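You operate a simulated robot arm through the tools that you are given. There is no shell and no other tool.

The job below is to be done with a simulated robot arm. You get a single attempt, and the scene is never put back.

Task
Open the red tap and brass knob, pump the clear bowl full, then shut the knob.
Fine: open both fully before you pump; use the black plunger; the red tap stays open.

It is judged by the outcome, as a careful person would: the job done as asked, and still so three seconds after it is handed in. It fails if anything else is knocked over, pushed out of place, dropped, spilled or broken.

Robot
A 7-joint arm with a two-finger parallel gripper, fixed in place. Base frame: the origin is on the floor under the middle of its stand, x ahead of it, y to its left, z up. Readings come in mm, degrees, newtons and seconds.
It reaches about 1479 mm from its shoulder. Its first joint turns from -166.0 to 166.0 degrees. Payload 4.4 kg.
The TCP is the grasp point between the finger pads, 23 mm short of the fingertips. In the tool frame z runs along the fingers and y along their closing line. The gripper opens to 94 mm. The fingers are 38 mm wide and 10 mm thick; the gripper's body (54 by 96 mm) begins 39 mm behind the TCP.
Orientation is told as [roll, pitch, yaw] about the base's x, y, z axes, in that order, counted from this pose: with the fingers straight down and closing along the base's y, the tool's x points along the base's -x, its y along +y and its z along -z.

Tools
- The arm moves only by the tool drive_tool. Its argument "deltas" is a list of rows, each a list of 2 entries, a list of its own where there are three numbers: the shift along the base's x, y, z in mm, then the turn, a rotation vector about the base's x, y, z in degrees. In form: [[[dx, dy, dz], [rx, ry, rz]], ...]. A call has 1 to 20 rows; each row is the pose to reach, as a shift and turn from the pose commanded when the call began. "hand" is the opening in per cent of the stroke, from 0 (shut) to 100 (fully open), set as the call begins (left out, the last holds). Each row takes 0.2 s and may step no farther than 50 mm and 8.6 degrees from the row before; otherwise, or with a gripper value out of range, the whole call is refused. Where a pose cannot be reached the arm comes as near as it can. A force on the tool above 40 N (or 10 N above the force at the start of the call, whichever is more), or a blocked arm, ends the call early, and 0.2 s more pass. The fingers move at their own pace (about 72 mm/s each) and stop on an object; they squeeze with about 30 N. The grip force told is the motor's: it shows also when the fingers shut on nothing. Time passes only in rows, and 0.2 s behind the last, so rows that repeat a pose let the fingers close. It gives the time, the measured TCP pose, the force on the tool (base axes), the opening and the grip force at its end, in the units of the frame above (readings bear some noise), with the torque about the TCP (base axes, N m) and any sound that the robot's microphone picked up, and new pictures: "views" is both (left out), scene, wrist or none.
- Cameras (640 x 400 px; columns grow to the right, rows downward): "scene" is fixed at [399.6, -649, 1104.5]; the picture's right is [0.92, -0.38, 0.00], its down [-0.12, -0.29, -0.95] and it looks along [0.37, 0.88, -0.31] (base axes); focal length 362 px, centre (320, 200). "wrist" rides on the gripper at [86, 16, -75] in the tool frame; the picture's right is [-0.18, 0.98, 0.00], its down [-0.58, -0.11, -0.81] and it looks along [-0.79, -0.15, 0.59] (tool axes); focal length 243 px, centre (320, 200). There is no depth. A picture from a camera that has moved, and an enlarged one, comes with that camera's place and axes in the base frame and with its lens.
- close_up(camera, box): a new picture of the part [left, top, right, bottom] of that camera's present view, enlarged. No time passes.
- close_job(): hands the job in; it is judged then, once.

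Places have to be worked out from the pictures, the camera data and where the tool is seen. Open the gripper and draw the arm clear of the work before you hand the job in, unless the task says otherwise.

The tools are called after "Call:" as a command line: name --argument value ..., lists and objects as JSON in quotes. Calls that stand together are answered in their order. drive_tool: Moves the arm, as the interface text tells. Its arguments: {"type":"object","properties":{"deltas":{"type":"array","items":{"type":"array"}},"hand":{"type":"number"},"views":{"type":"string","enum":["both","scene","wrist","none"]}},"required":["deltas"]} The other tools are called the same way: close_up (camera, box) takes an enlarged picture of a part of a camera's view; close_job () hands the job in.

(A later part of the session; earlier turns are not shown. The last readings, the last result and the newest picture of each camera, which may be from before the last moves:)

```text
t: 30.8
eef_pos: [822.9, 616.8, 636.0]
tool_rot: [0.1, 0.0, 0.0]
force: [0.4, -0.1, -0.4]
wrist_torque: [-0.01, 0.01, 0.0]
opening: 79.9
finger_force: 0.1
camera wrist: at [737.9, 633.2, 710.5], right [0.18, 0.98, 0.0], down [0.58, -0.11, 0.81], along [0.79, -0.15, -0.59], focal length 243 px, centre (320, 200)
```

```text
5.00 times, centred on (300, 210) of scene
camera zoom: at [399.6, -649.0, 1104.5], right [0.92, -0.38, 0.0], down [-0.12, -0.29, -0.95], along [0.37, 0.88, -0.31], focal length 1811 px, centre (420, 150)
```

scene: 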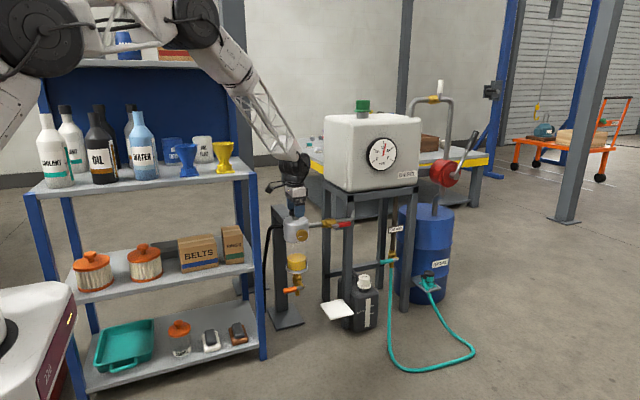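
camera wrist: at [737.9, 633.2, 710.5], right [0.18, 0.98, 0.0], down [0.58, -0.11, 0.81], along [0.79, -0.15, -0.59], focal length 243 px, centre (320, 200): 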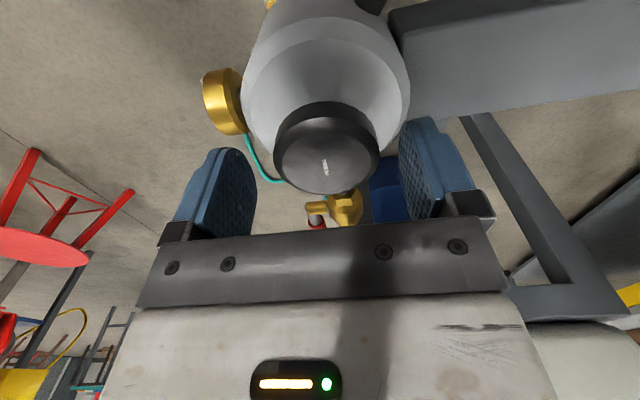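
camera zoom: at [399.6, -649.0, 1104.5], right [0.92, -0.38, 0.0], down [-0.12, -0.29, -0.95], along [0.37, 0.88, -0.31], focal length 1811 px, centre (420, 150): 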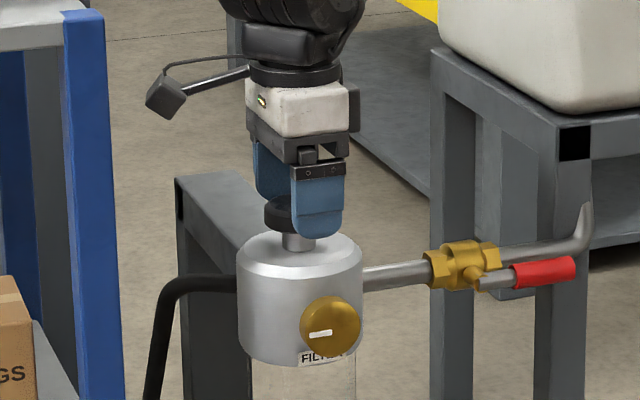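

Fingers straddle the cap with clearance from the head. I'll close on the plunger cap and check the load.

Call:
drive_tool --deltas '[[[0, 1.5, 0], [0, 0, 0]], [[0, 1.5, 0], [0, 0, 0]], [[0, 1.5, 0], [0, 0, 0]]]' --hand 0

Call:
close_up --camera "scene" --box '[250, 170, 350, 250]'

```text
t: 31.6
eef_pos: [824.8, 618.2, 635.4]
tool_rot: [0.1, 0.1, 0.0]
force: [2.6, 30.0, -5.0]
wrist_torque: [0.44, -0.02, 0.01]
opening: 52.2
finger_force: 45.1
camera wrist: at [737.9, 636.1, 711.2], right [0.18, 0.98, 0.0], down [0.58, -0.11, 0.81], along [0.79, -0.15, -0.59], focal length 243 px, centre (320, 200)
```

scene: 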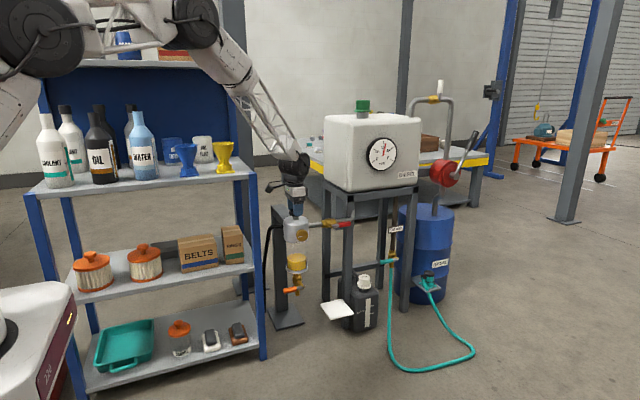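
wrist: 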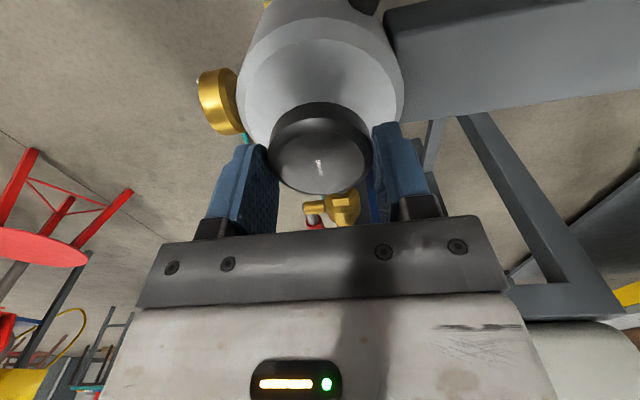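

```text
5.00 times, centred on (300, 210) of scene
camera zoom: at [399.6, -649.0, 1104.5], right [0.92, -0.38, 0.0], down [-0.12, -0.29, -0.95], along [0.37, 0.88, -0.31], focal length 1811 px, centre (420, 150)
```

zoom: 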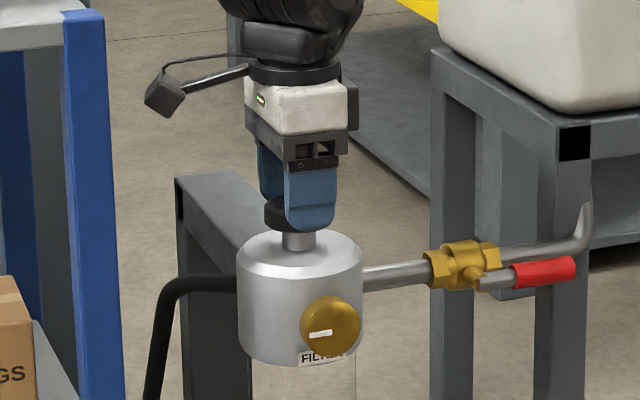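

The cap is gripped (52 mm) with a +y side load of 30 N; I'll shift +1.5 mm in y to relieve it.

Call:
drive_tool --deltas '[[[0, 1, 0], [0, 0, 0]], [[0, 1.6, 0], [0, 0, 0]]]' --hand 0 --views "none"

```text
t: 32.2
eef_pos: [824.2, 619.3, 634.9]
tool_rot: [0.0, 0.1, 0.0]
force: [-1.4, 26.5, -3.7]
wrist_torque: [0.32, -0.06, 0.09]
opening: 52.5
finger_force: 44.8
```

Still 26 N in +y; I'll shift another 2 mm.

Call:
drive_tool --deltas '[[[0, 1, 0], [0, 0, 0]], [[0, 2, 0], [0, 0, 0]]]' --hand 0 --views "none"

```text
t: 32.8
eef_pos: [824.1, 619.2, 635.5]
tool_rot: [-0.1, 0.3, -0.1]
force: [-7.5, -16.0, 0.4]
wrist_torque: [-0.18, 0.16, -0.03]
opening: 52.2
finger_force: 45.0
```

Close to balanced now. I'll press the plunger down gradually for the first half-stroke and read the force.

Call:
drive_tool --deltas '[[[0, -0.5, -4], [0, 0, 0]], [[0, -0.5, -8], [0, 0, 0]], [[0, -0.5, -12], [0, 0, 0]]]' --hand 0

Call:
close_up --camera "scene" --box '[250, 190, 350, 300]'

```text
t: 33.6
eef_pos: [823.9, 619.3, 624.9]
tool_rot: [0.0, 0.2, -0.1]
force: [3.4, -39.4, 4.7]
wrist_torque: [-0.69, -0.02, -0.04]
opening: 52.7
finger_force: 44.7
camera wrist: at [738.1, 636.4, 700.2], right [0.19, 0.98, 0.0], down [0.58, -0.11, 0.8], along [0.79, -0.15, -0.59], focal length 243 px, centre (320, 200)
```

scene: 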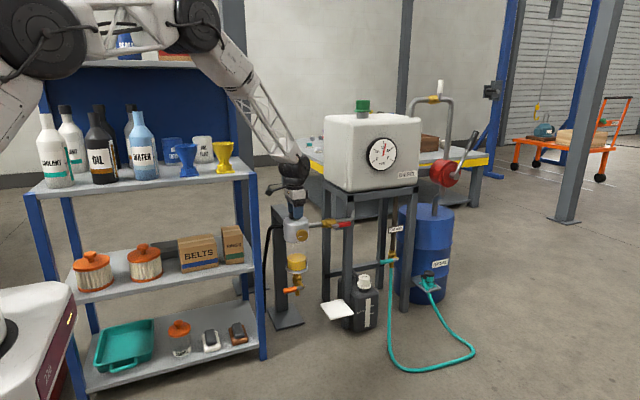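
wrist: 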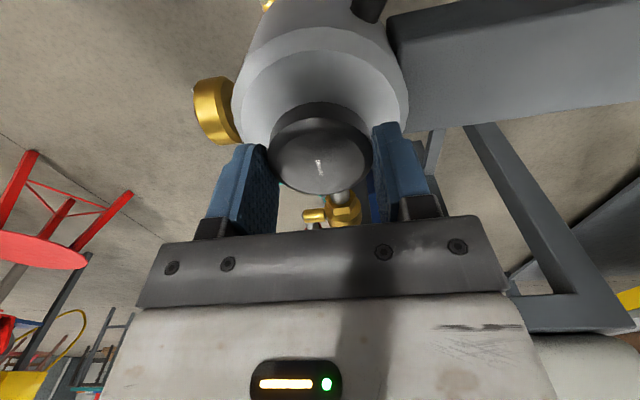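

```text
3.64 times, centred on (300, 245) of scene
camera zoom: at [399.6, -649.0, 1104.5], right [0.92, -0.38, 0.0], down [-0.12, -0.29, -0.95], along [0.37, 0.88, -0.31], focal length 1317 px, centre (393, 36)
```

zoom: 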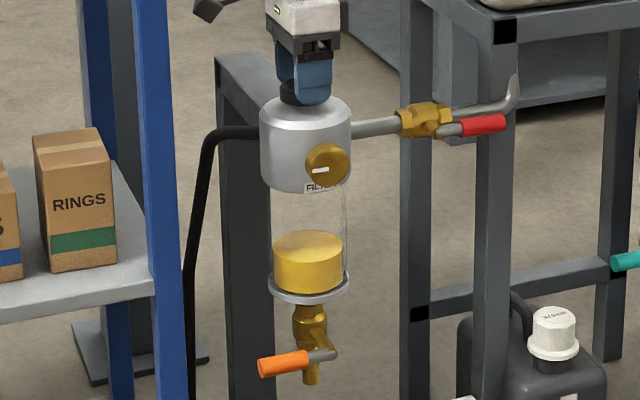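

The plunger goes down easily with the hand; a -39 N side load in y suggests I should shift about -1 mm. I'll correct that and press on to find the bottom of the stroke.

Call:
drive_tool --deltas '[[[0, -0.7, 0], [0, 0, 0]], [[0, -1, -2], [0, 0, 0]], [[0, -1, -4], [0, 0, 0]], [[0, -1, -6], [0, 0, 0]], [[0, -1, -8], [0, 0, 0]]]' --hand 0 --views "wrist"

```text
t: 34.8
eef_pos: [824.7, 619.5, 618.9]
tool_rot: [0.0, 0.0, 0.0]
force: [15.4, -26.6, 6.3]
wrist_torque: [-0.71, -0.41, -0.01]
opening: 52.0
finger_force: 44.5
camera wrist: at [737.9, 636.5, 693.3], right [0.18, 0.98, 0.0], down [0.58, -0.11, 0.81], along [0.79, -0.15, -0.59], focal length 243 px, centre (320, 200)
```

wrist: 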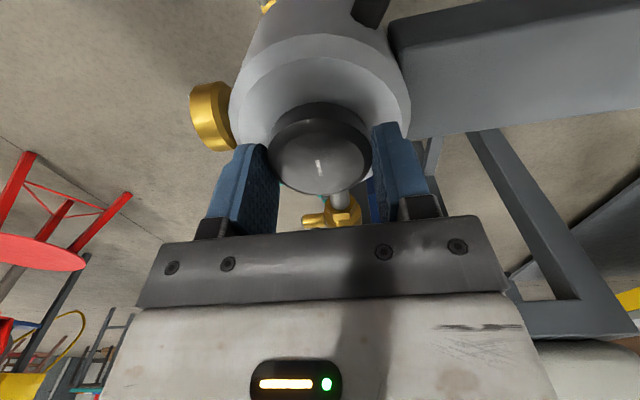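

Near the bottom of the stroke (about 17 mm down). I'll pull back up to the start height and look at the level.

Call:
drive_tool --deltas '[[[0, -0.7, 5], [0, 0, 0]], [[0, -0.7, 10], [0, 0, 0]], [[0, -0.7, 15], [0, 0, 0]], [[0, -0.7, 19], [0, 0, 0]]]' --hand 0

Call:
close_up --camera "scene" --box '[250, 190, 350, 300]'

```text
t: 35.8
eef_pos: [823.1, 620.4, 635.6]
tool_rot: [0.1, 0.1, -0.1]
force: [33.9, 7.9, -11.1]
wrist_torque: [-0.04, -0.76, -0.11]
opening: 52.0
finger_force: 45.1
camera wrist: at [737.7, 636.2, 711.5], right [0.18, 0.98, 0.0], down [0.58, -0.11, 0.81], along [0.79, -0.15, -0.59], focal length 243 px, centre (320, 200)
```

scene: 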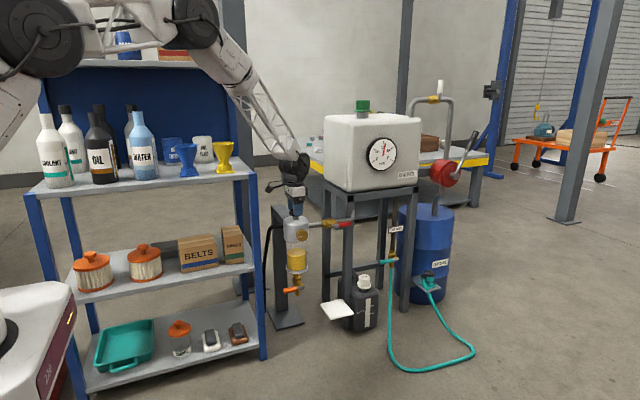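
wrist: 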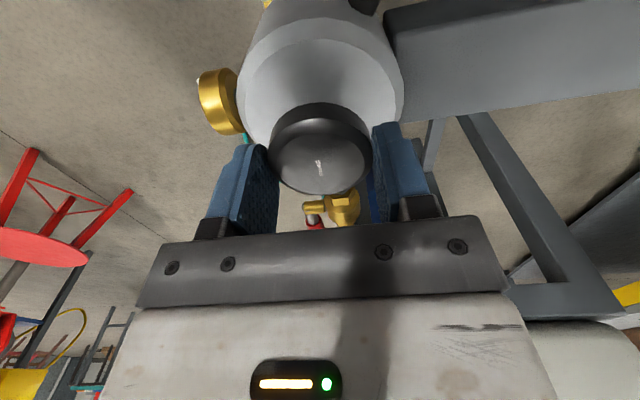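

```text
3.64 times, centred on (300, 245) of scene
camera zoom: at [399.6, -649.0, 1104.5], right [0.92, -0.38, 0.0], down [-0.12, -0.29, -0.95], along [0.37, 0.88, -0.31], focal length 1317 px, centre (393, 36)
```

zoom: 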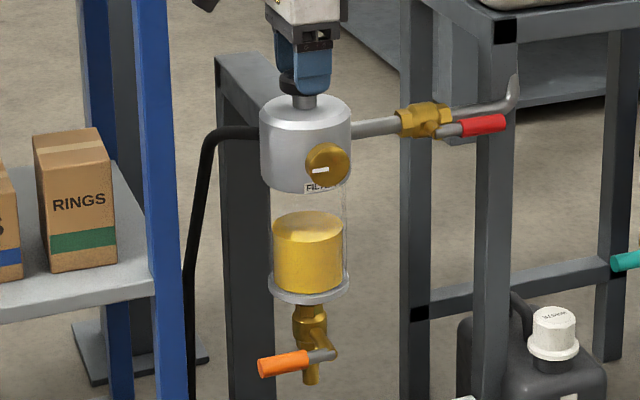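

One stroke raised the level by roughly 20 px in this zoom (about a quarter of the bowl). I'll relieve the +x side load slightly and do a second stroke.

Call:
drive_tool --deltas '[[[1, 0, 0], [0, 0, 0]], [[1, 0, -5], [0, 0, 0]], [[1, 0, -10], [0, 0, 0]], [[1, 0, -14], [0, 0, 0]], [[1, 0, -18], [0, 0, 0]], [[1, 0, -20], [0, 0, 0]]]' --hand 0 --views "scene"

Call:
close_up --camera "scene" --box '[250, 190, 350, 300]'

```text
t: 37.2
eef_pos: [824.3, 620.9, 617.2]
tool_rot: [0.0, 0.1, 0.0]
force: [-7.0, 0.9, 15.6]
wrist_torque: [-0.13, 0.17, 0.04]
opening: 52.2
finger_force: 45.2
```

scene: 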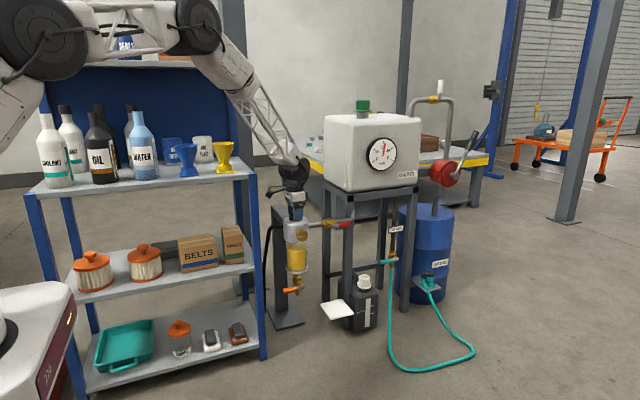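

```text
3.64 times, centred on (300, 245) of scene
camera zoom: at [399.6, -649.0, 1104.5], right [0.92, -0.38, 0.0], down [-0.12, -0.29, -0.95], along [0.37, 0.88, -0.31], focal length 1317 px, centre (393, 36)
```

zoom: 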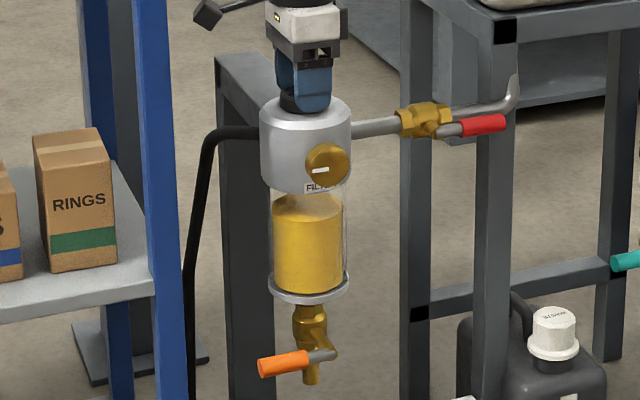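

The level rose again on the down-stroke. I'll zoom tightly on the bowl to judge remaining space.

Call:
close_up --camera "scene" --box '[270, 225, 330, 285]'

Call:
drive_tool --deltas '[[[0, 0, 5], [0, 0, 0]], [[0, 0, 10], [0, 0, 0]], [[0, 0, 15], [0, 0, 0]], [[0, 0, 20], [0, 0, 0]]]' --hand 0

Call:
close_up --camera "scene" --box '[270, 225, 330, 285]'

```text
6.67 times, centred on (300, 255) of scene
camera zoom: at [399.6, -649.0, 1104.5], right [0.92, -0.38, 0.0], down [-0.12, -0.29, -0.95], along [0.37, 0.88, -0.31], focal length 2414 px, centre (453, -167)
```

zoom: 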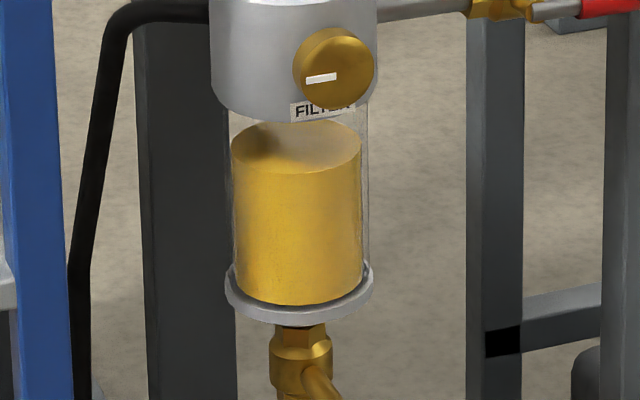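

```text
t: 38.2
eef_pos: [822.8, 619.3, 635.7]
tool_rot: [0.0, 0.1, -0.2]
force: [-4.2, -2.7, 0.2]
wrist_torque: [0.22, -0.12, 0.02]
opening: 52.0
finger_force: 45.3
camera wrist: at [737.8, 636.3, 710.4], right [0.18, 0.98, 0.0], down [0.58, -0.11, 0.8], along [0.79, -0.15, -0.59], focal length 243 px, centre (320, 200)
```

scene: 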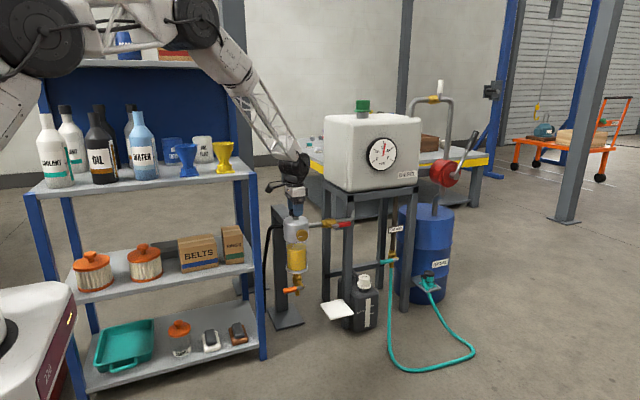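
wrist: 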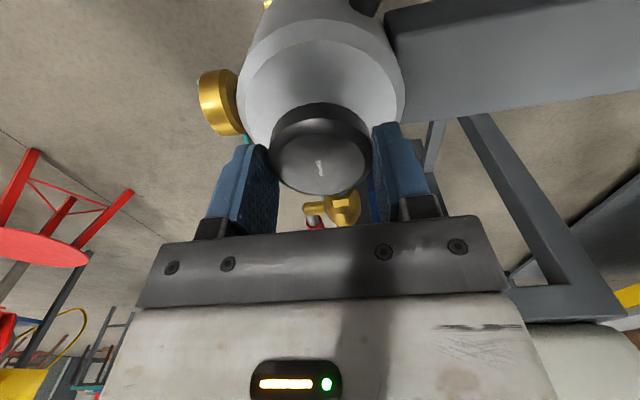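

```text
6.67 times, centred on (300, 255) of scene
camera zoom: at [399.6, -649.0, 1104.5], right [0.92, -0.38, 0.0], down [-0.12, -0.29, -0.95], along [0.37, 0.88, -0.31], focal length 2414 px, centre (453, -167)
```

zoom: 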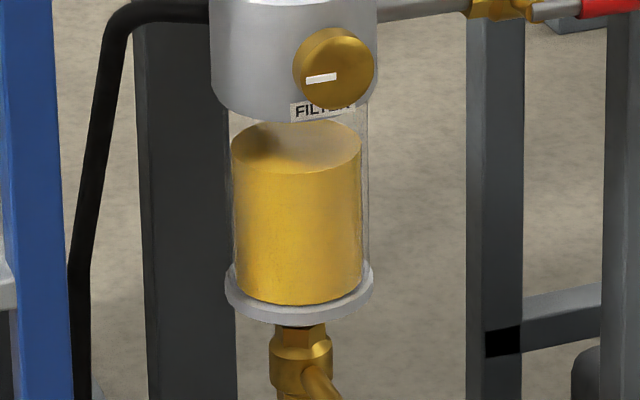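

The surface is now at z≈470, rising about 20 mm per stroke, with the bowl top (head underside) at about 510. I'll do the third full stroke.

Call:
drive_tool --deltas '[[[0, 0, -5], [0, 0, 0]], [[0, 0, -10], [0, 0, 0]], [[0, 0, -14], [0, 0, 0]], [[0, 0, -18], [0, 0, 0]], [[0, 0, -20], [0, 0, 0]]]' --hand 0 --views "scene"

Call:
close_up --camera "scene" --box '[270, 225, 330, 285]'

```text
t: 39.4
eef_pos: [823.9, 618.6, 617.0]
tool_rot: [0.0, 0.2, 0.1]
force: [-12.6, -4.6, 11.0]
wrist_torque: [0.02, 0.31, -0.03]
opening: 52.5
finger_force: 45.1
stopped in row 5: the force on the tool passed its limit at 43 N (the readings are from after the stop); the commanded pose is now the measured one
```

scene: 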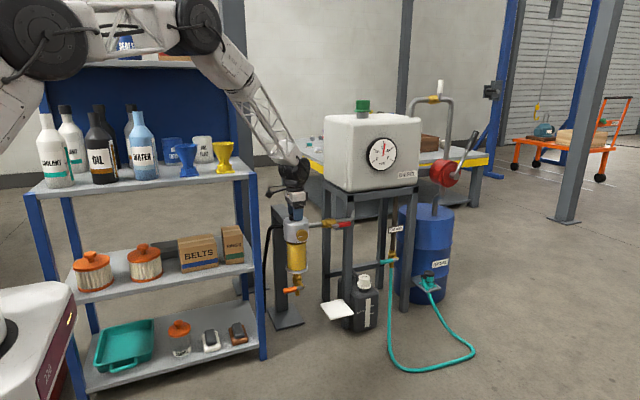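

```text
6.67 times, centred on (300, 255) of scene
camera zoom: at [399.6, -649.0, 1104.5], right [0.92, -0.38, 0.0], down [-0.12, -0.29, -0.95], along [0.37, 0.88, -0.31], focal length 2414 px, centre (453, -167)
```

zoom: 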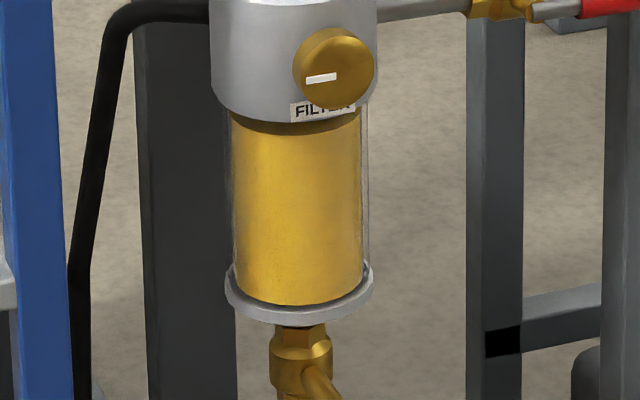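

The surface is now just under the head (front edge visible as a thin dark band at z≈493 vs. head underside ≈511), so roughly one more stroke is needed. I'll raise the plunger and then press in increments.

Call:
drive_tool --deltas '[[[0, 0, 5], [0, 0, 0]], [[0, 0, 10], [0, 0, 0]], [[0, 0, 15], [0, 0, 0]], [[0, 0, 19], [0, 0, 0]]]' --hand 0 --views "scene"

Call:
close_up --camera "scene" --box '[280, 220, 320, 260]'

```text
t: 40.4
eef_pos: [824.9, 620.2, 634.3]
tool_rot: [0.0, 0.2, 0.1]
force: [-11.8, 5.0, -0.6]
wrist_torque: [0.33, 0.26, -0.02]
opening: 52.1
finger_force: 44.9
```

scene: 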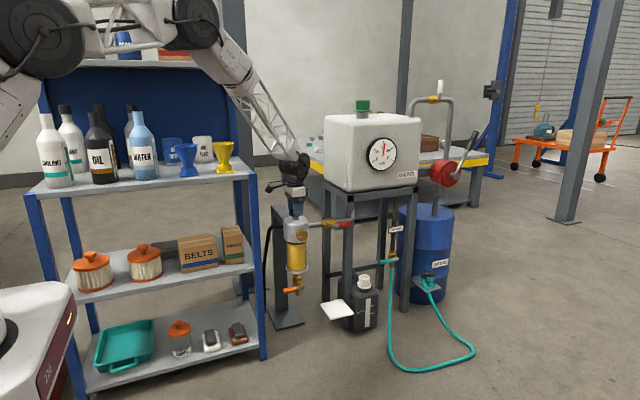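

```text
10.00 times, centred on (300, 240) of scene
camera zoom: at [399.6, -649.0, 1104.5], right [0.92, -0.38, 0.0], down [-0.12, -0.29, -0.95], along [0.37, 0.88, -0.31], focal length 3622 px, centre (520, -200)
```

zoom: 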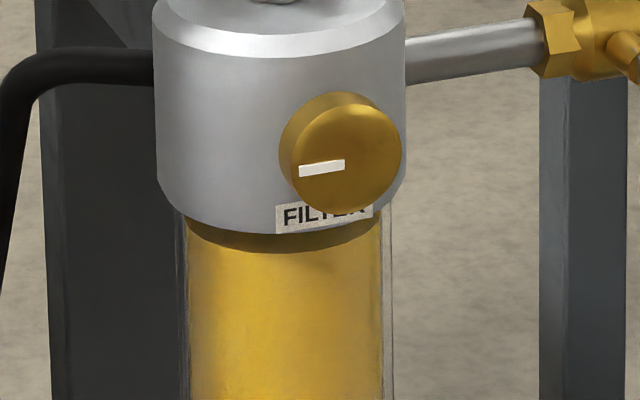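

The surface's front edge sits around z≈496, about 14 mm below the head underside. I'll press roughly two-thirds of a stroke and look.

Call:
drive_tool --deltas '[[[0, 0, -4], [0, 0, 0]], [[0, 0, -8], [0, 0, 0]], [[0, 0, -11], [0, 0, 0]]]' --hand 0 --views "scene"

Call:
close_up --camera "scene" --box '[280, 220, 320, 260]'

```text
t: 41.2
eef_pos: [824.0, 619.5, 624.6]
tool_rot: [0.0, 0.2, 0.0]
force: [-11.4, 1.7, 4.4]
wrist_torque: [0.16, 0.37, -0.01]
opening: 52.3
finger_force: 44.7
```

scene: 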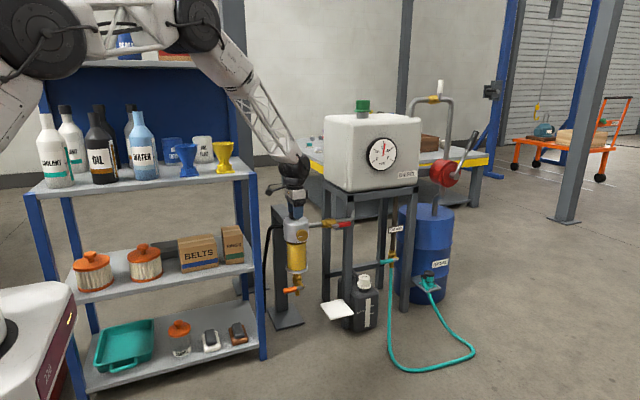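

```text
10.00 times, centred on (300, 240) of scene
camera zoom: at [399.6, -649.0, 1104.5], right [0.92, -0.38, 0.0], down [-0.12, -0.29, -0.95], along [0.37, 0.88, -0.31], focal length 3622 px, centre (520, -200)
```

zoom: 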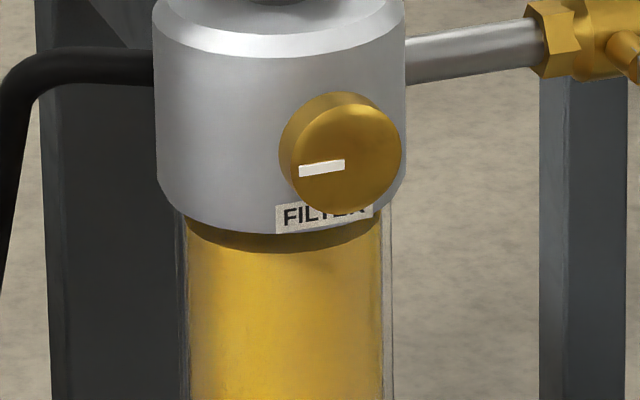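

No change mid-stroke, so the level evidently steps at the end of each stroke. Before completing this stroke I want to be sure how much room is left, so I'll zoom in tightly on the band under the head.

Call:
close_up --camera "scene" --box '[295, 236, 321, 252]'

Call:
close_up --camera "scene" --box '[284, 236, 310, 252]'

```text
16.00 times, centred on (308, 244) of scene
camera zoom: at [399.6, -649.0, 1104.5], right [0.92, -0.38, 0.0], down [-0.12, -0.29, -0.95], along [0.37, 0.88, -0.31], focal length 5794 px, centre (512, -504)
```

zoom: 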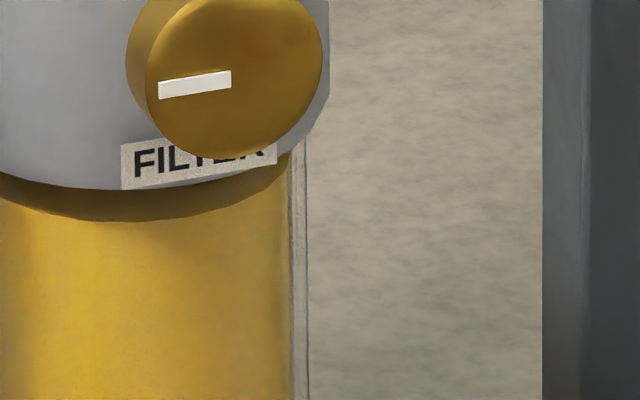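

```text
16.00 times, centred on (297, 244) of scene
camera zoom: at [399.6, -649.0, 1104.5], right [0.92, -0.38, 0.0], down [-0.12, -0.29, -0.95], along [0.37, 0.88, -0.31], focal length 5794 px, centre (688, -504)
```

zoom: 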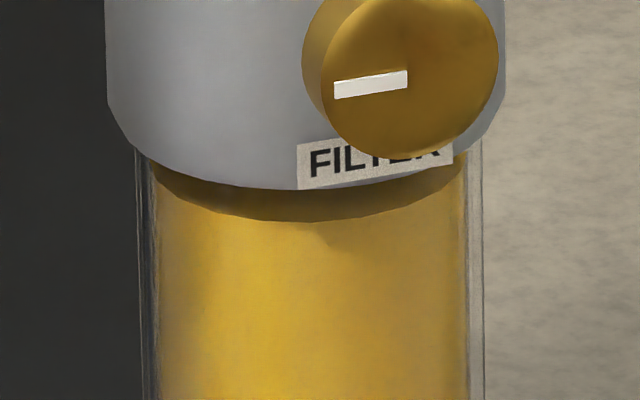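

It's ambiguous whether that band is the liquid surface or the head's shadow on an already full bowl. To avoid overfilling, I'll raise the plunger to its top, release it, and go look at the bowl horizontally with the wrist camera.

Call:
drive_tool --deltas '[[[0, 0, 5], [0, 0, 0]], [[0, 0, 11], [0, 0, 0]], [[0, 0, 11], [0, 0, 0]]]' --hand 0 --views "none"

Call:
drive_tool --deltas '[[[0, 0, 0], [0, 0, 0]], [[0, 0, 0], [0, 0, 0]], [[0, 0, 0], [0, 0, 0]], [[0, 0, 20], [0, 0, 0]], [[0, 0, 60], [0, 0, 0]], [[0, 0, 100], [0, 0, 0]]]' --hand 85

Call:
close_up --camera "scene" --box '[270, 200, 330, 260]'

```text
t: 42.0
eef_pos: [825.1, 619.3, 635.0]
tool_rot: [0.0, 0.2, 0.1]
force: [-10.2, 1.7, -2.3]
wrist_torque: [0.27, 0.23, -0.05]
opening: 52.2
finger_force: 45.3
```

```text
t: 43.4
eef_pos: [827.9, 622.3, 732.2]
tool_rot: [-0.1, 0.2, 0.1]
force: [0.1, -0.5, -0.5]
wrist_torque: [0.0, -0.05, 0.0]
opening: 80.0
finger_force: 0.1
camera wrist: at [740.7, 638.3, 808.4], right [0.18, 0.98, 0.0], down [0.59, -0.11, 0.8], along [0.79, -0.15, -0.59], focal length 243 px, centre (320, 200)
```

scene: 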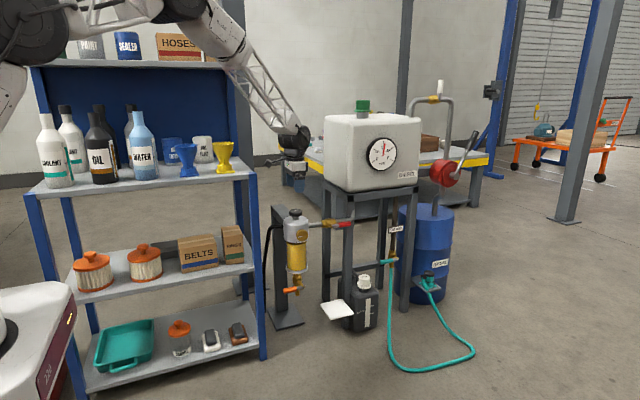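
wrist: 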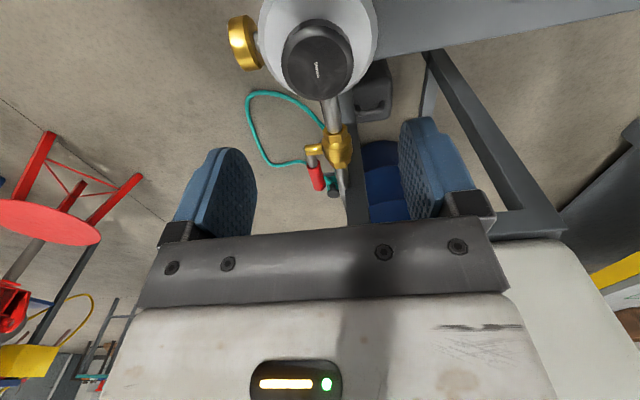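

```text
6.67 times, centred on (300, 230) of scene
camera zoom: at [399.6, -649.0, 1104.5], right [0.92, -0.38, 0.0], down [-0.12, -0.29, -0.95], along [0.37, 0.88, -0.31], focal length 2414 px, centre (453, 0)
```

zoom: 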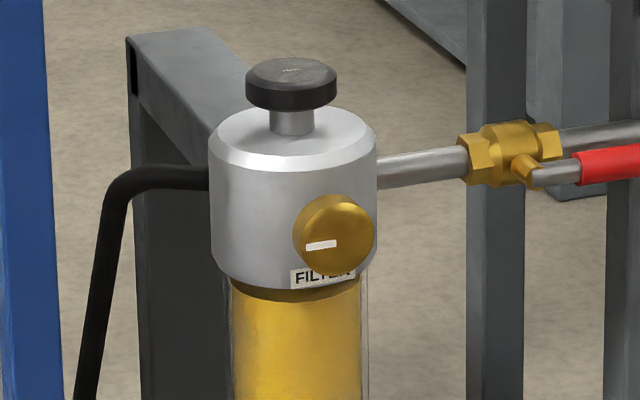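

The plunger is up and released cleanly. Now I'll back out toward -y, turn the hand to horizontal and lower it so the camera is about level with the top of the bowl.

Call:
drive_tool --deltas '[[[0, -48, 0], [0, 0, 0]], [[0, -96, 0], [0, 0, 0]], [[0, -144, 0], [0, 0, 0]], [[0, -192, 0], [0, 0, 0]], [[0, -240, 0], [0, 0, 0]], [[0, -240, -20], [8.2, 0, 0]], [[0, -240, -40], [16.4, 0, 0]], [[0, -240, -60], [24.6, 0, 0]], [[0, -240, -80], [32.8, 0, 0]], [[0, -240, -100], [41, 0, 0]], [[0, -240, -120], [49.2, 0, 0]], [[0, -240, -140], [57.4, 0, 0]], [[0, -240, -160], [65.6, 0, 0]], [[0, -240, -180], [73.8, 0, 0]], [[0, -240, -205], [82, 0, 0]], [[0, -240, -230], [90, 0, 0]]]' --hand 80 --views "none"

Call:
drive_tool --deltas '[[[0, 0, -5], [0, 0, 8]], [[0, 0, -10], [0, 0, 16]], [[0, 0, -13], [0, 0, 22]]]' --hand 80

```text
t: 46.8
eef_pos: [823.0, 380.3, 504.8]
tool_rot: [90.2, -0.2, 0.1]
force: [1.7, 0.6, 0.6]
wrist_torque: [-0.06, 0.03, 0.0]
opening: 75.2
finger_force: 0.0
```

```text
t: 47.6
eef_pos: [823.2, 379.3, 491.1]
tool_rot: [90.0, 0.0, 22.3]
force: [0.1, 0.1, -0.6]
wrist_torque: [0.03, -0.01, -0.04]
opening: 75.2
finger_force: 0.1
camera wrist: at [772.1, 277.9, 508.2], right [0.17, 0.07, 0.98], down [0.84, -0.53, -0.11], along [0.51, 0.85, -0.15], focal length 243 px, centre (320, 200)
```

scene: 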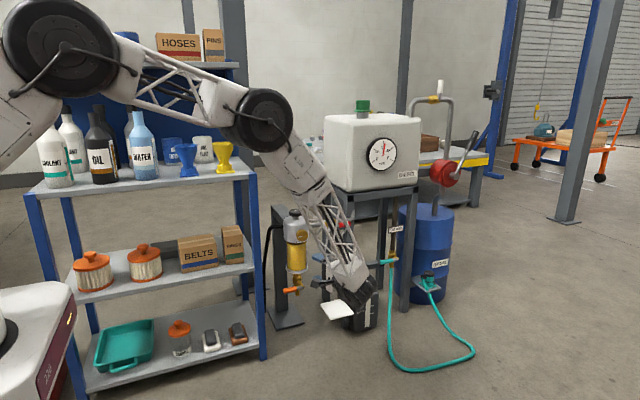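
wrist: 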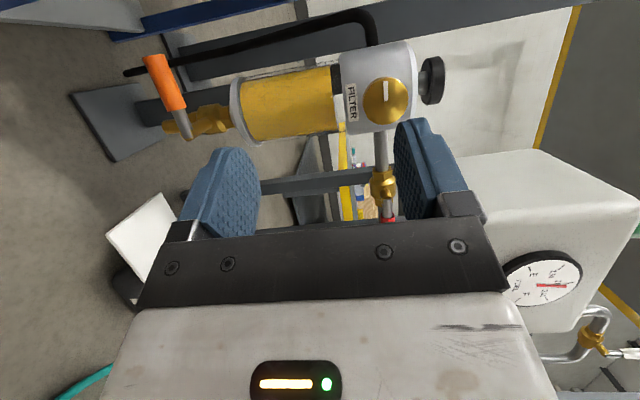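

Excellent side view of the bowl (image right is up). I'll zoom in on it.

Call:
close_up --camera "wrist" --box '[220, 40, 430, 160]'

Call:
close_up --camera "wrist" --box '[310, 50, 390, 140]'

```text
3.05 times, centred on (325, 100) of wrist
camera zoom: at [772.1, 277.9, 508.2], right [0.17, 0.07, 0.98], down [0.84, -0.53, -0.11], along [0.51, 0.85, -0.15], focal length 739 px, centre (305, 505)
```

zoom: 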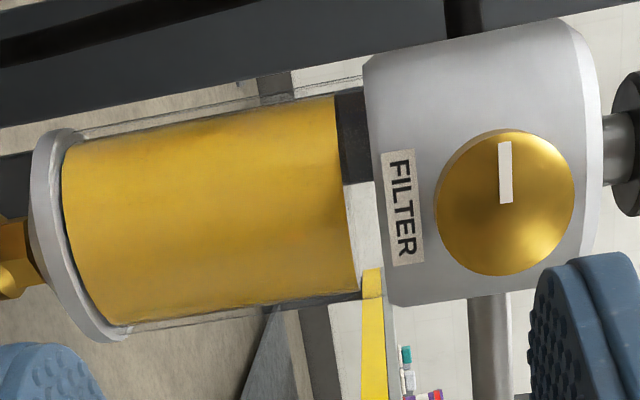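

```text
4.44 times, centred on (350, 95) of wrist
camera zoom: at [772.1, 277.9, 508.2], right [0.17, 0.07, 0.98], down [0.84, -0.53, -0.11], along [0.51, 0.85, -0.15], focal length 1078 px, centre (187, 667)
```

zoom: 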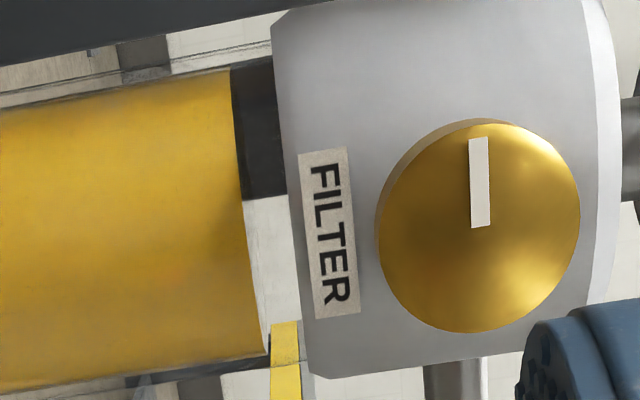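

The side view shows the liquid surface at z≈495 with a clear ~13 mm gap below the head (about 90% full), so one more stroke is needed. I'll go back up and over the plunger by the reverse path.

Call:
drive_tool --deltas '[[[0, 0, 5], [0, 0, -8]], [[0, 0, 10], [0, 0, -16]], [[0, 0, 14], [0, 0, -22.2]]]' --hand 85 --views "none"

Call:
drive_tool --deltas '[[[0, 0, 25], [-8.2, 0, 0]], [[0, 0, 50], [-16.4, 0, 0]], [[0, 0, 70], [-24.6, 0, 0]], [[0, 0, 90], [-32.8, 0, 0]], [[0, 0, 110], [-41, 0, 0]], [[0, 0, 130], [-49.2, 0, 0]], [[0, 0, 150], [-57.4, 0, 0]], [[0, 0, 170], [-65.6, 0, 0]], [[0, 0, 190], [-73.8, 0, 0]], [[0, 0, 210], [-82, 0, 0]], [[0, 0, 230], [-90, 0, 0]], [[0, 48, 230], [-90, 0, 0]], [[0, 96, 230], [-90, 0, 0]], [[0, 144, 230], [-90, 0, 0]], [[0, 192, 230], [-90, 0, 0]], [[0, 238, 230], [-90, 0, 0]], [[0, 239, 230], [-90, 0, 0]]]' --hand 85

```text
t: 48.4
eef_pos: [823.8, 380.0, 506.6]
tool_rot: [90.1, -0.1, -0.1]
force: [0.2, 0.8, 0.7]
wrist_torque: [-0.04, 0.0, -0.01]
opening: 79.7
finger_force: 0.0
```

```text
t: 52.0
eef_pos: [824.5, 618.0, 737.2]
tool_rot: [0.0, 0.0, 0.0]
force: [-0.5, -0.1, 0.0]
wrist_torque: [0.0, 0.02, 0.04]
opening: 79.8
finger_force: 0.1
camera wrist: at [738.2, 635.3, 812.0], right [0.18, 0.98, 0.0], down [0.58, -0.11, 0.81], along [0.79, -0.15, -0.59], focal length 243 px, centre (320, 200)
```

scene: 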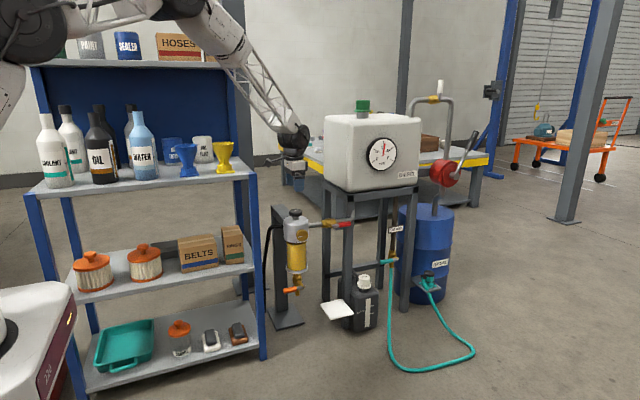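
wrist: 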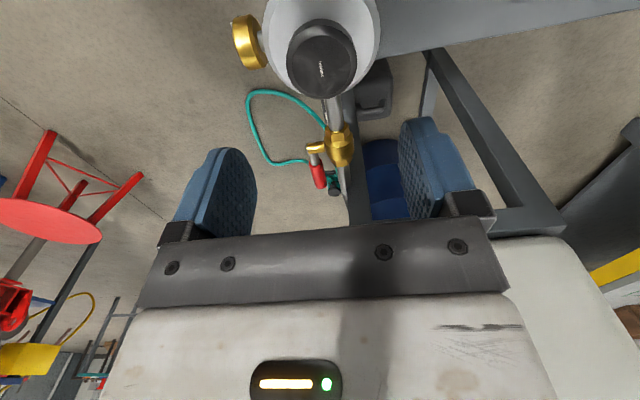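

Above the plunger again. I'll descend to the same grip height (z≈636) and close on the cap.

Call:
drive_tool --deltas '[[[0, 1, -40], [0, 0, 0]], [[0, 2, -80], [0, 0, 0]], [[0, 2, -101], [0, 0, 0]], [[0, 2, -101], [0, 0, 0]]]' --hand 85 --views "none"

Call:
drive_tool --deltas '[[[0, 0, 0], [0, 0, 0]], [[0, 0, 0], [0, 0, 0]], [[0, 0, 0], [0, 0, 0]]]' --hand 0 --views "wrist"

```text
t: 53.0
eef_pos: [824.1, 621.0, 633.9]
tool_rot: [0.0, -0.1, 0.1]
force: [0.5, 0.2, -0.4]
wrist_torque: [0.01, -0.01, 0.01]
opening: 80.0
finger_force: 0.1
```

```text
t: 53.8
eef_pos: [825.1, 619.1, 633.7]
tool_rot: [-0.1, -0.1, -0.1]
force: [-0.2, -21.1, -0.2]
wrist_torque: [-0.26, 0.01, -0.05]
opening: 52.5
finger_force: 44.8
camera wrist: at [738.2, 636.4, 709.3], right [0.19, 0.98, 0.0], down [0.58, -0.11, 0.81], along [0.79, -0.15, -0.59], focal length 243 px, centre (320, 200)
```

wrist: 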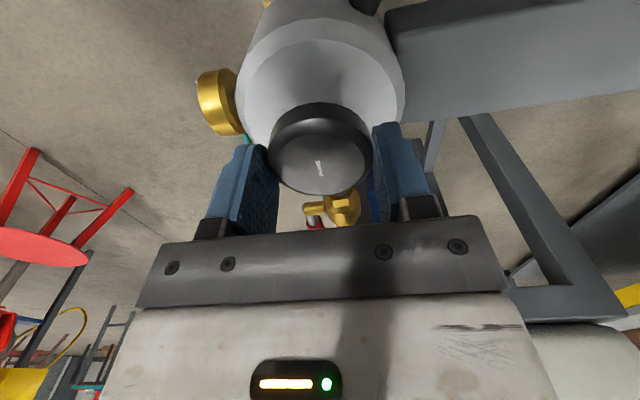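

Gripped with a modest side load. I'll relieve it and press about 13 mm, then check the level.

Call:
drive_tool --deltas '[[[0, -0.7, 0], [0, 0, 0]], [[0, -0.7, -5], [0, 0, 0]], [[0, -0.7, -10], [0, 0, 0]], [[0, -0.7, -13], [0, 0, 0]]]' --hand 0 --views "none"

Call:
close_up --camera "scene" --box '[284, 236, 310, 252]'

```text
t: 54.8
eef_pos: [823.4, 619.7, 623.3]
tool_rot: [0.1, -0.1, 0.0]
force: [12.1, -23.7, 5.1]
wrist_torque: [-0.63, -0.4, -0.03]
opening: 52.3
finger_force: 45.2
```

```text
16.00 times, centred on (297, 244) of scene
camera zoom: at [399.6, -649.0, 1104.5], right [0.92, -0.38, 0.0], down [-0.12, -0.29, -0.95], along [0.37, 0.88, -0.31], focal length 5794 px, centre (688, -504)
```

zoom: 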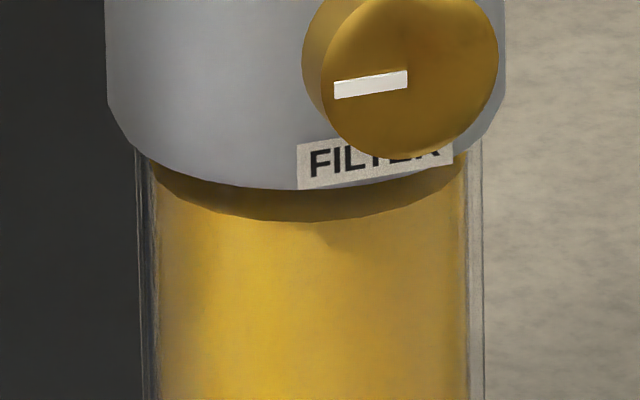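

No change yet at about 10–11 mm of travel. I'll press further in small steps, checking the level.

Call:
drive_tool --deltas '[[[0, -0.5, -1.5], [0, 0, 0]], [[0, -0.5, -3], [0, 0, 0]]]' --hand 0 --views "none"

Call:
close_up --camera "scene" --box '[284, 236, 310, 252]'

```text
t: 55.4
eef_pos: [824.1, 619.8, 618.9]
tool_rot: [0.0, 0.0, 0.0]
force: [13.1, -29.2, 6.7]
wrist_torque: [-0.41, -0.35, 0.11]
opening: 52.6
finger_force: 44.6
```

```text
16.00 times, centred on (297, 244) of scene
camera zoom: at [399.6, -649.0, 1104.5], right [0.92, -0.38, 0.0], down [-0.12, -0.29, -0.95], along [0.37, 0.88, -0.31], focal length 5794 px, centre (688, -504)
```

zoom: 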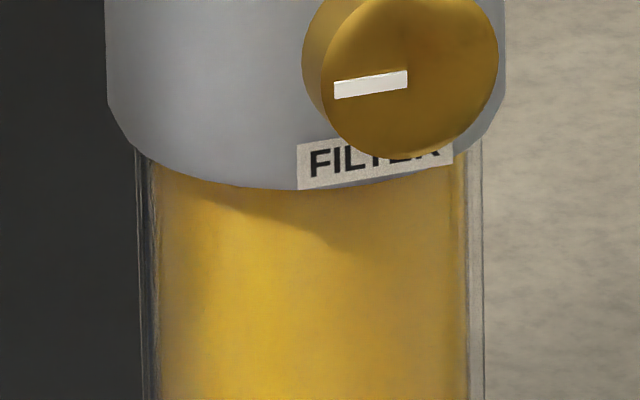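

The dark band is gone — the liquid now meets the head underside, so the bowl is full. I'll raise the plunger to its rest height, release it and lift clear.

Call:
drive_tool --deltas '[[[0, -0.5, 5], [0, 0, 0]], [[0, -0.5, 10], [0, 0, 0]], [[0, -0.5, 15], [0, 0, 0]], [[0, -0.5, 16], [0, 0, 0]]]' --hand 0 --views "none"

Call:
drive_tool --deltas '[[[0, 0, 0], [0, 0, 0]], [[0, 0, 0], [0, 0, 0]], [[0, 0, 0], [0, 0, 0]], [[0, 0, 20], [0, 0, 0]], [[0, 0, 60], [0, 0, 0]], [[0, 0, 98], [0, 0, 0]]]' --hand 85 --views "scene"

Call:
close_up --camera "scene" --box '[255, 195, 345, 335]'

```text
t: 56.4
eef_pos: [825.0, 621.4, 636.1]
tool_rot: [0.0, -0.1, 0.0]
force: [21.2, -9.2, -5.3]
wrist_torque: [-0.39, -0.59, -0.02]
opening: 52.1
finger_force: 44.6
```

```text
t: 57.8
eef_pos: [822.8, 620.4, 730.8]
tool_rot: [-0.1, 0.2, 0.0]
force: [0.1, -0.4, -0.6]
wrist_torque: [0.02, 0.01, -0.01]
opening: 80.0
finger_force: 0.0
```

scene: 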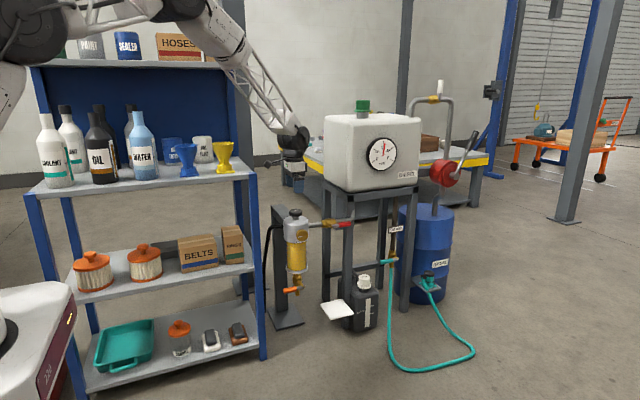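

```text
2.86 times, centred on (300, 265) of scene
camera zoom: at [399.6, -649.0, 1104.5], right [0.92, -0.38, 0.0], down [-0.12, -0.29, -0.95], along [0.37, 0.88, -0.31], focal length 1035 px, centre (377, 14)
```

zoom: 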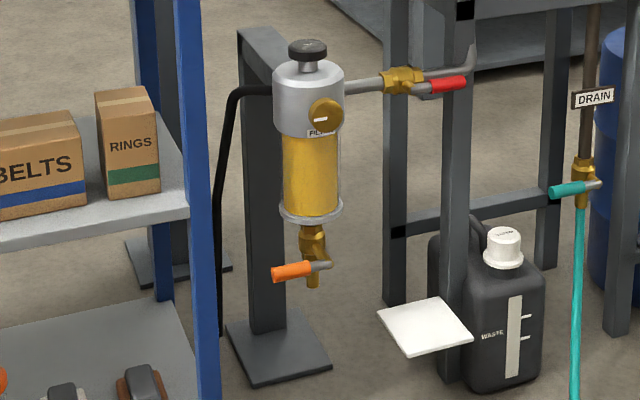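

The bowl is full to the head with no sign of spill, plunger up, red tap open. Now I'll back out and turn the hand horizontal in front of the brass knob.

Call:
drive_tool --deltas '[[[0, -48, 0], [0, 0, 0]], [[0, -96, 0], [0, 0, 0]], [[0, -144, 0], [0, 0, 0]], [[0, -192, 0], [0, 0, 0]], [[0, -240, 0], [0, 0, 0]], [[0, -240, -16], [8.2, 0, 0]], [[0, -240, -32], [16.4, 0, 0]], [[0, -240, -48], [24.6, 0, 0]], [[0, -240, -64], [32.8, 0, 0]], [[0, -240, -80], [41, 0, 0]], [[0, -240, -96], [49.2, 0, 0]], [[0, -240, -112], [57.4, 0, 0]], [[0, -240, -128], [65.6, 0, 0]], [[0, -240, -146], [73.8, 0, 0]], [[1, -240, -165], [82, 0, 0]], [[1, -240, -184], [90, 0, 0]], [[1, -240, -184], [90, 0, 0]]]' --hand 80

Call:
close_up --camera "wrist" --box '[130, 0, 400, 120]'

```text
t: 61.4
eef_pos: [825.9, 379.8, 548.9]
tool_rot: [90.1, 0.0, 0.0]
force: [0.3, -0.2, 0.1]
wrist_torque: [-0.02, 0.04, -0.02]
opening: 75.1
finger_force: 0.1
camera wrist: at [739.3, 304.5, 565.3], right [0.18, 0.0, 0.98], down [0.58, -0.81, -0.11], along [0.79, 0.59, -0.15], focal length 243 px, centre (320, 200)
```

scene: 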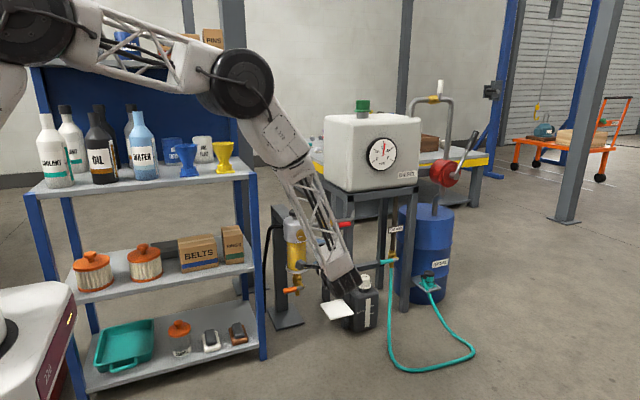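
wrist: 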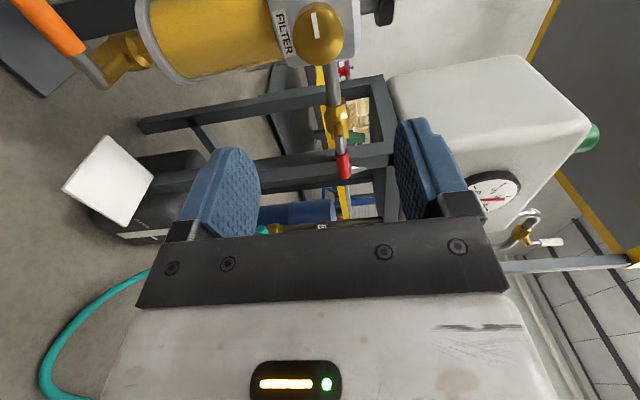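

```text
2.37 times, centred on (265, 60) of wrist
camera zoom: at [739.3, 304.5, 565.3], right [0.18, 0.0, 0.98], down [0.58, -0.81, -0.11], along [0.79, 0.59, -0.15], focal length 575 px, centre (450, 532)
```

zoom: 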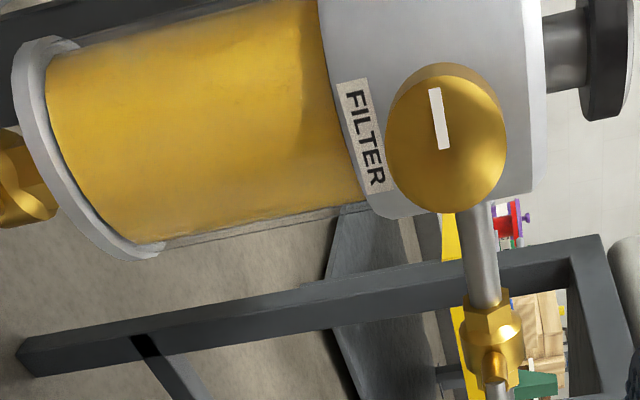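

The bowl is filled right up to the head. The knob computes to about (825, 550, 548) with the pointer at -x. I'll advance with open fingers to straddle it.

Call:
drive_tool --deltas '[[[0, 40, 0], [0, 0, 0]], [[-0.5, 80, -0.5], [0, 0, 0]], [[-1, 120, -1], [0, 0, 0]], [[-1, 145, -1], [0, 0, 0]], [[-1, 161, -1.2], [0, 0, 0]], [[-1, 161, -1.2], [0, 0, 0]]]' --hand 80 --views "wrist"

```text
t: 62.8
eef_pos: [823.1, 540.1, 547.4]
tool_rot: [90.1, -0.1, 0.0]
force: [0.9, 0.7, -0.5]
wrist_torque: [0.03, 0.01, -0.01]
opening: 75.0
finger_force: 0.1
camera wrist: at [737.2, 465.4, 564.1], right [0.18, 0.0, 0.98], down [0.58, -0.81, -0.11], along [0.79, 0.59, -0.15], focal length 243 px, centre (320, 200)
```

wrist: 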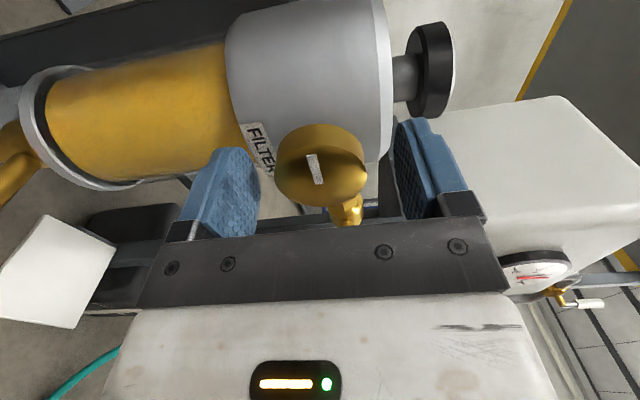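

The knob sits centred between the open fingers. I'll close on it and check the load.

Call:
drive_tool --deltas '[[[0, 0, 0], [0, 0, 0]], [[0, 0, 0], [0, 0, 0]], [[0, 0, 0], [0, 0, 0]]]' --hand 0 --views "wrist"

```text
t: 63.6
eef_pos: [821.8, 539.8, 547.1]
tool_rot: [90.0, 0.0, 0.0]
force: [3.7, 6.0, -3.1]
wrist_torque: [0.16, 0.03, -0.32]
opening: 45.0
finger_force: 45.0
camera wrist: at [737.2, 465.1, 564.0], right [0.18, 0.0, 0.98], down [0.58, -0.81, -0.11], along [0.79, 0.59, -0.15], focal length 243 px, centre (320, 200)
```

wrist: 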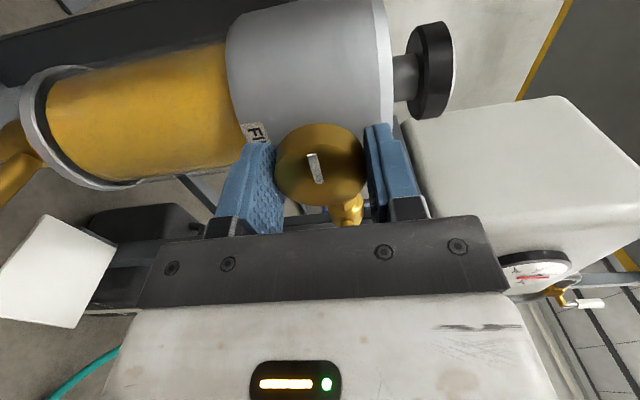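

Gripped with negligible load. Now I'll turn the knob clockwise (+y rotation) in steps toward the pointer-up closed stop.

Call:
drive_tool --deltas '[[[0.3, 0, 0], [0, 7, 0]], [[0.6, 0, 0], [0, 14, 0]], [[0.9, 0, 0], [0, 21, 0]], [[1.2, 0, 0], [0, 28, 0]], [[1.4, 0, 0], [0, 35, 0]], [[1.5, 0, 0], [0, 42, 0]], [[1.5, 0, 0], [0, 49, 0]], [[1.5, 0, 0], [0, 56, 0]], [[1.5, 0, 0], [0, 63, 0]], [[1.5, 0, 0], [0, 70, 0]]]' --hand 0 --views "wrist"

```text
t: 65.8
eef_pos: [824.5, 539.2, 547.3]
tool_rot: [89.8, 70.2, -0.2]
force: [-27.0, -17.7, -2.0]
wrist_torque: [0.56, 0.01, 0.25]
opening: 44.7
finger_force: 45.1
camera wrist: at [811.4, 465.6, 634.7], right [0.99, 0.0, 0.16], down [0.09, -0.81, -0.58], along [0.13, 0.59, -0.8], focal length 243 px, centre (320, 200)
```

wrist: 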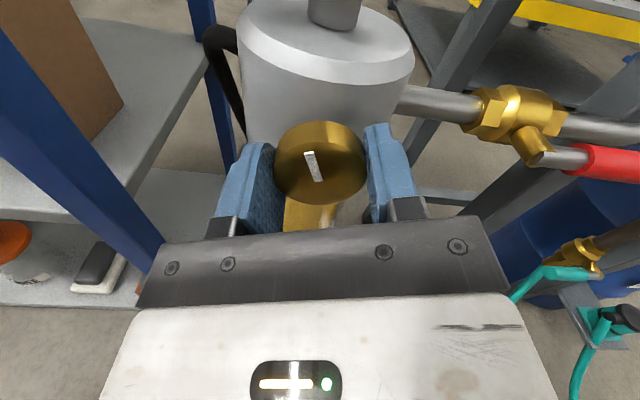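

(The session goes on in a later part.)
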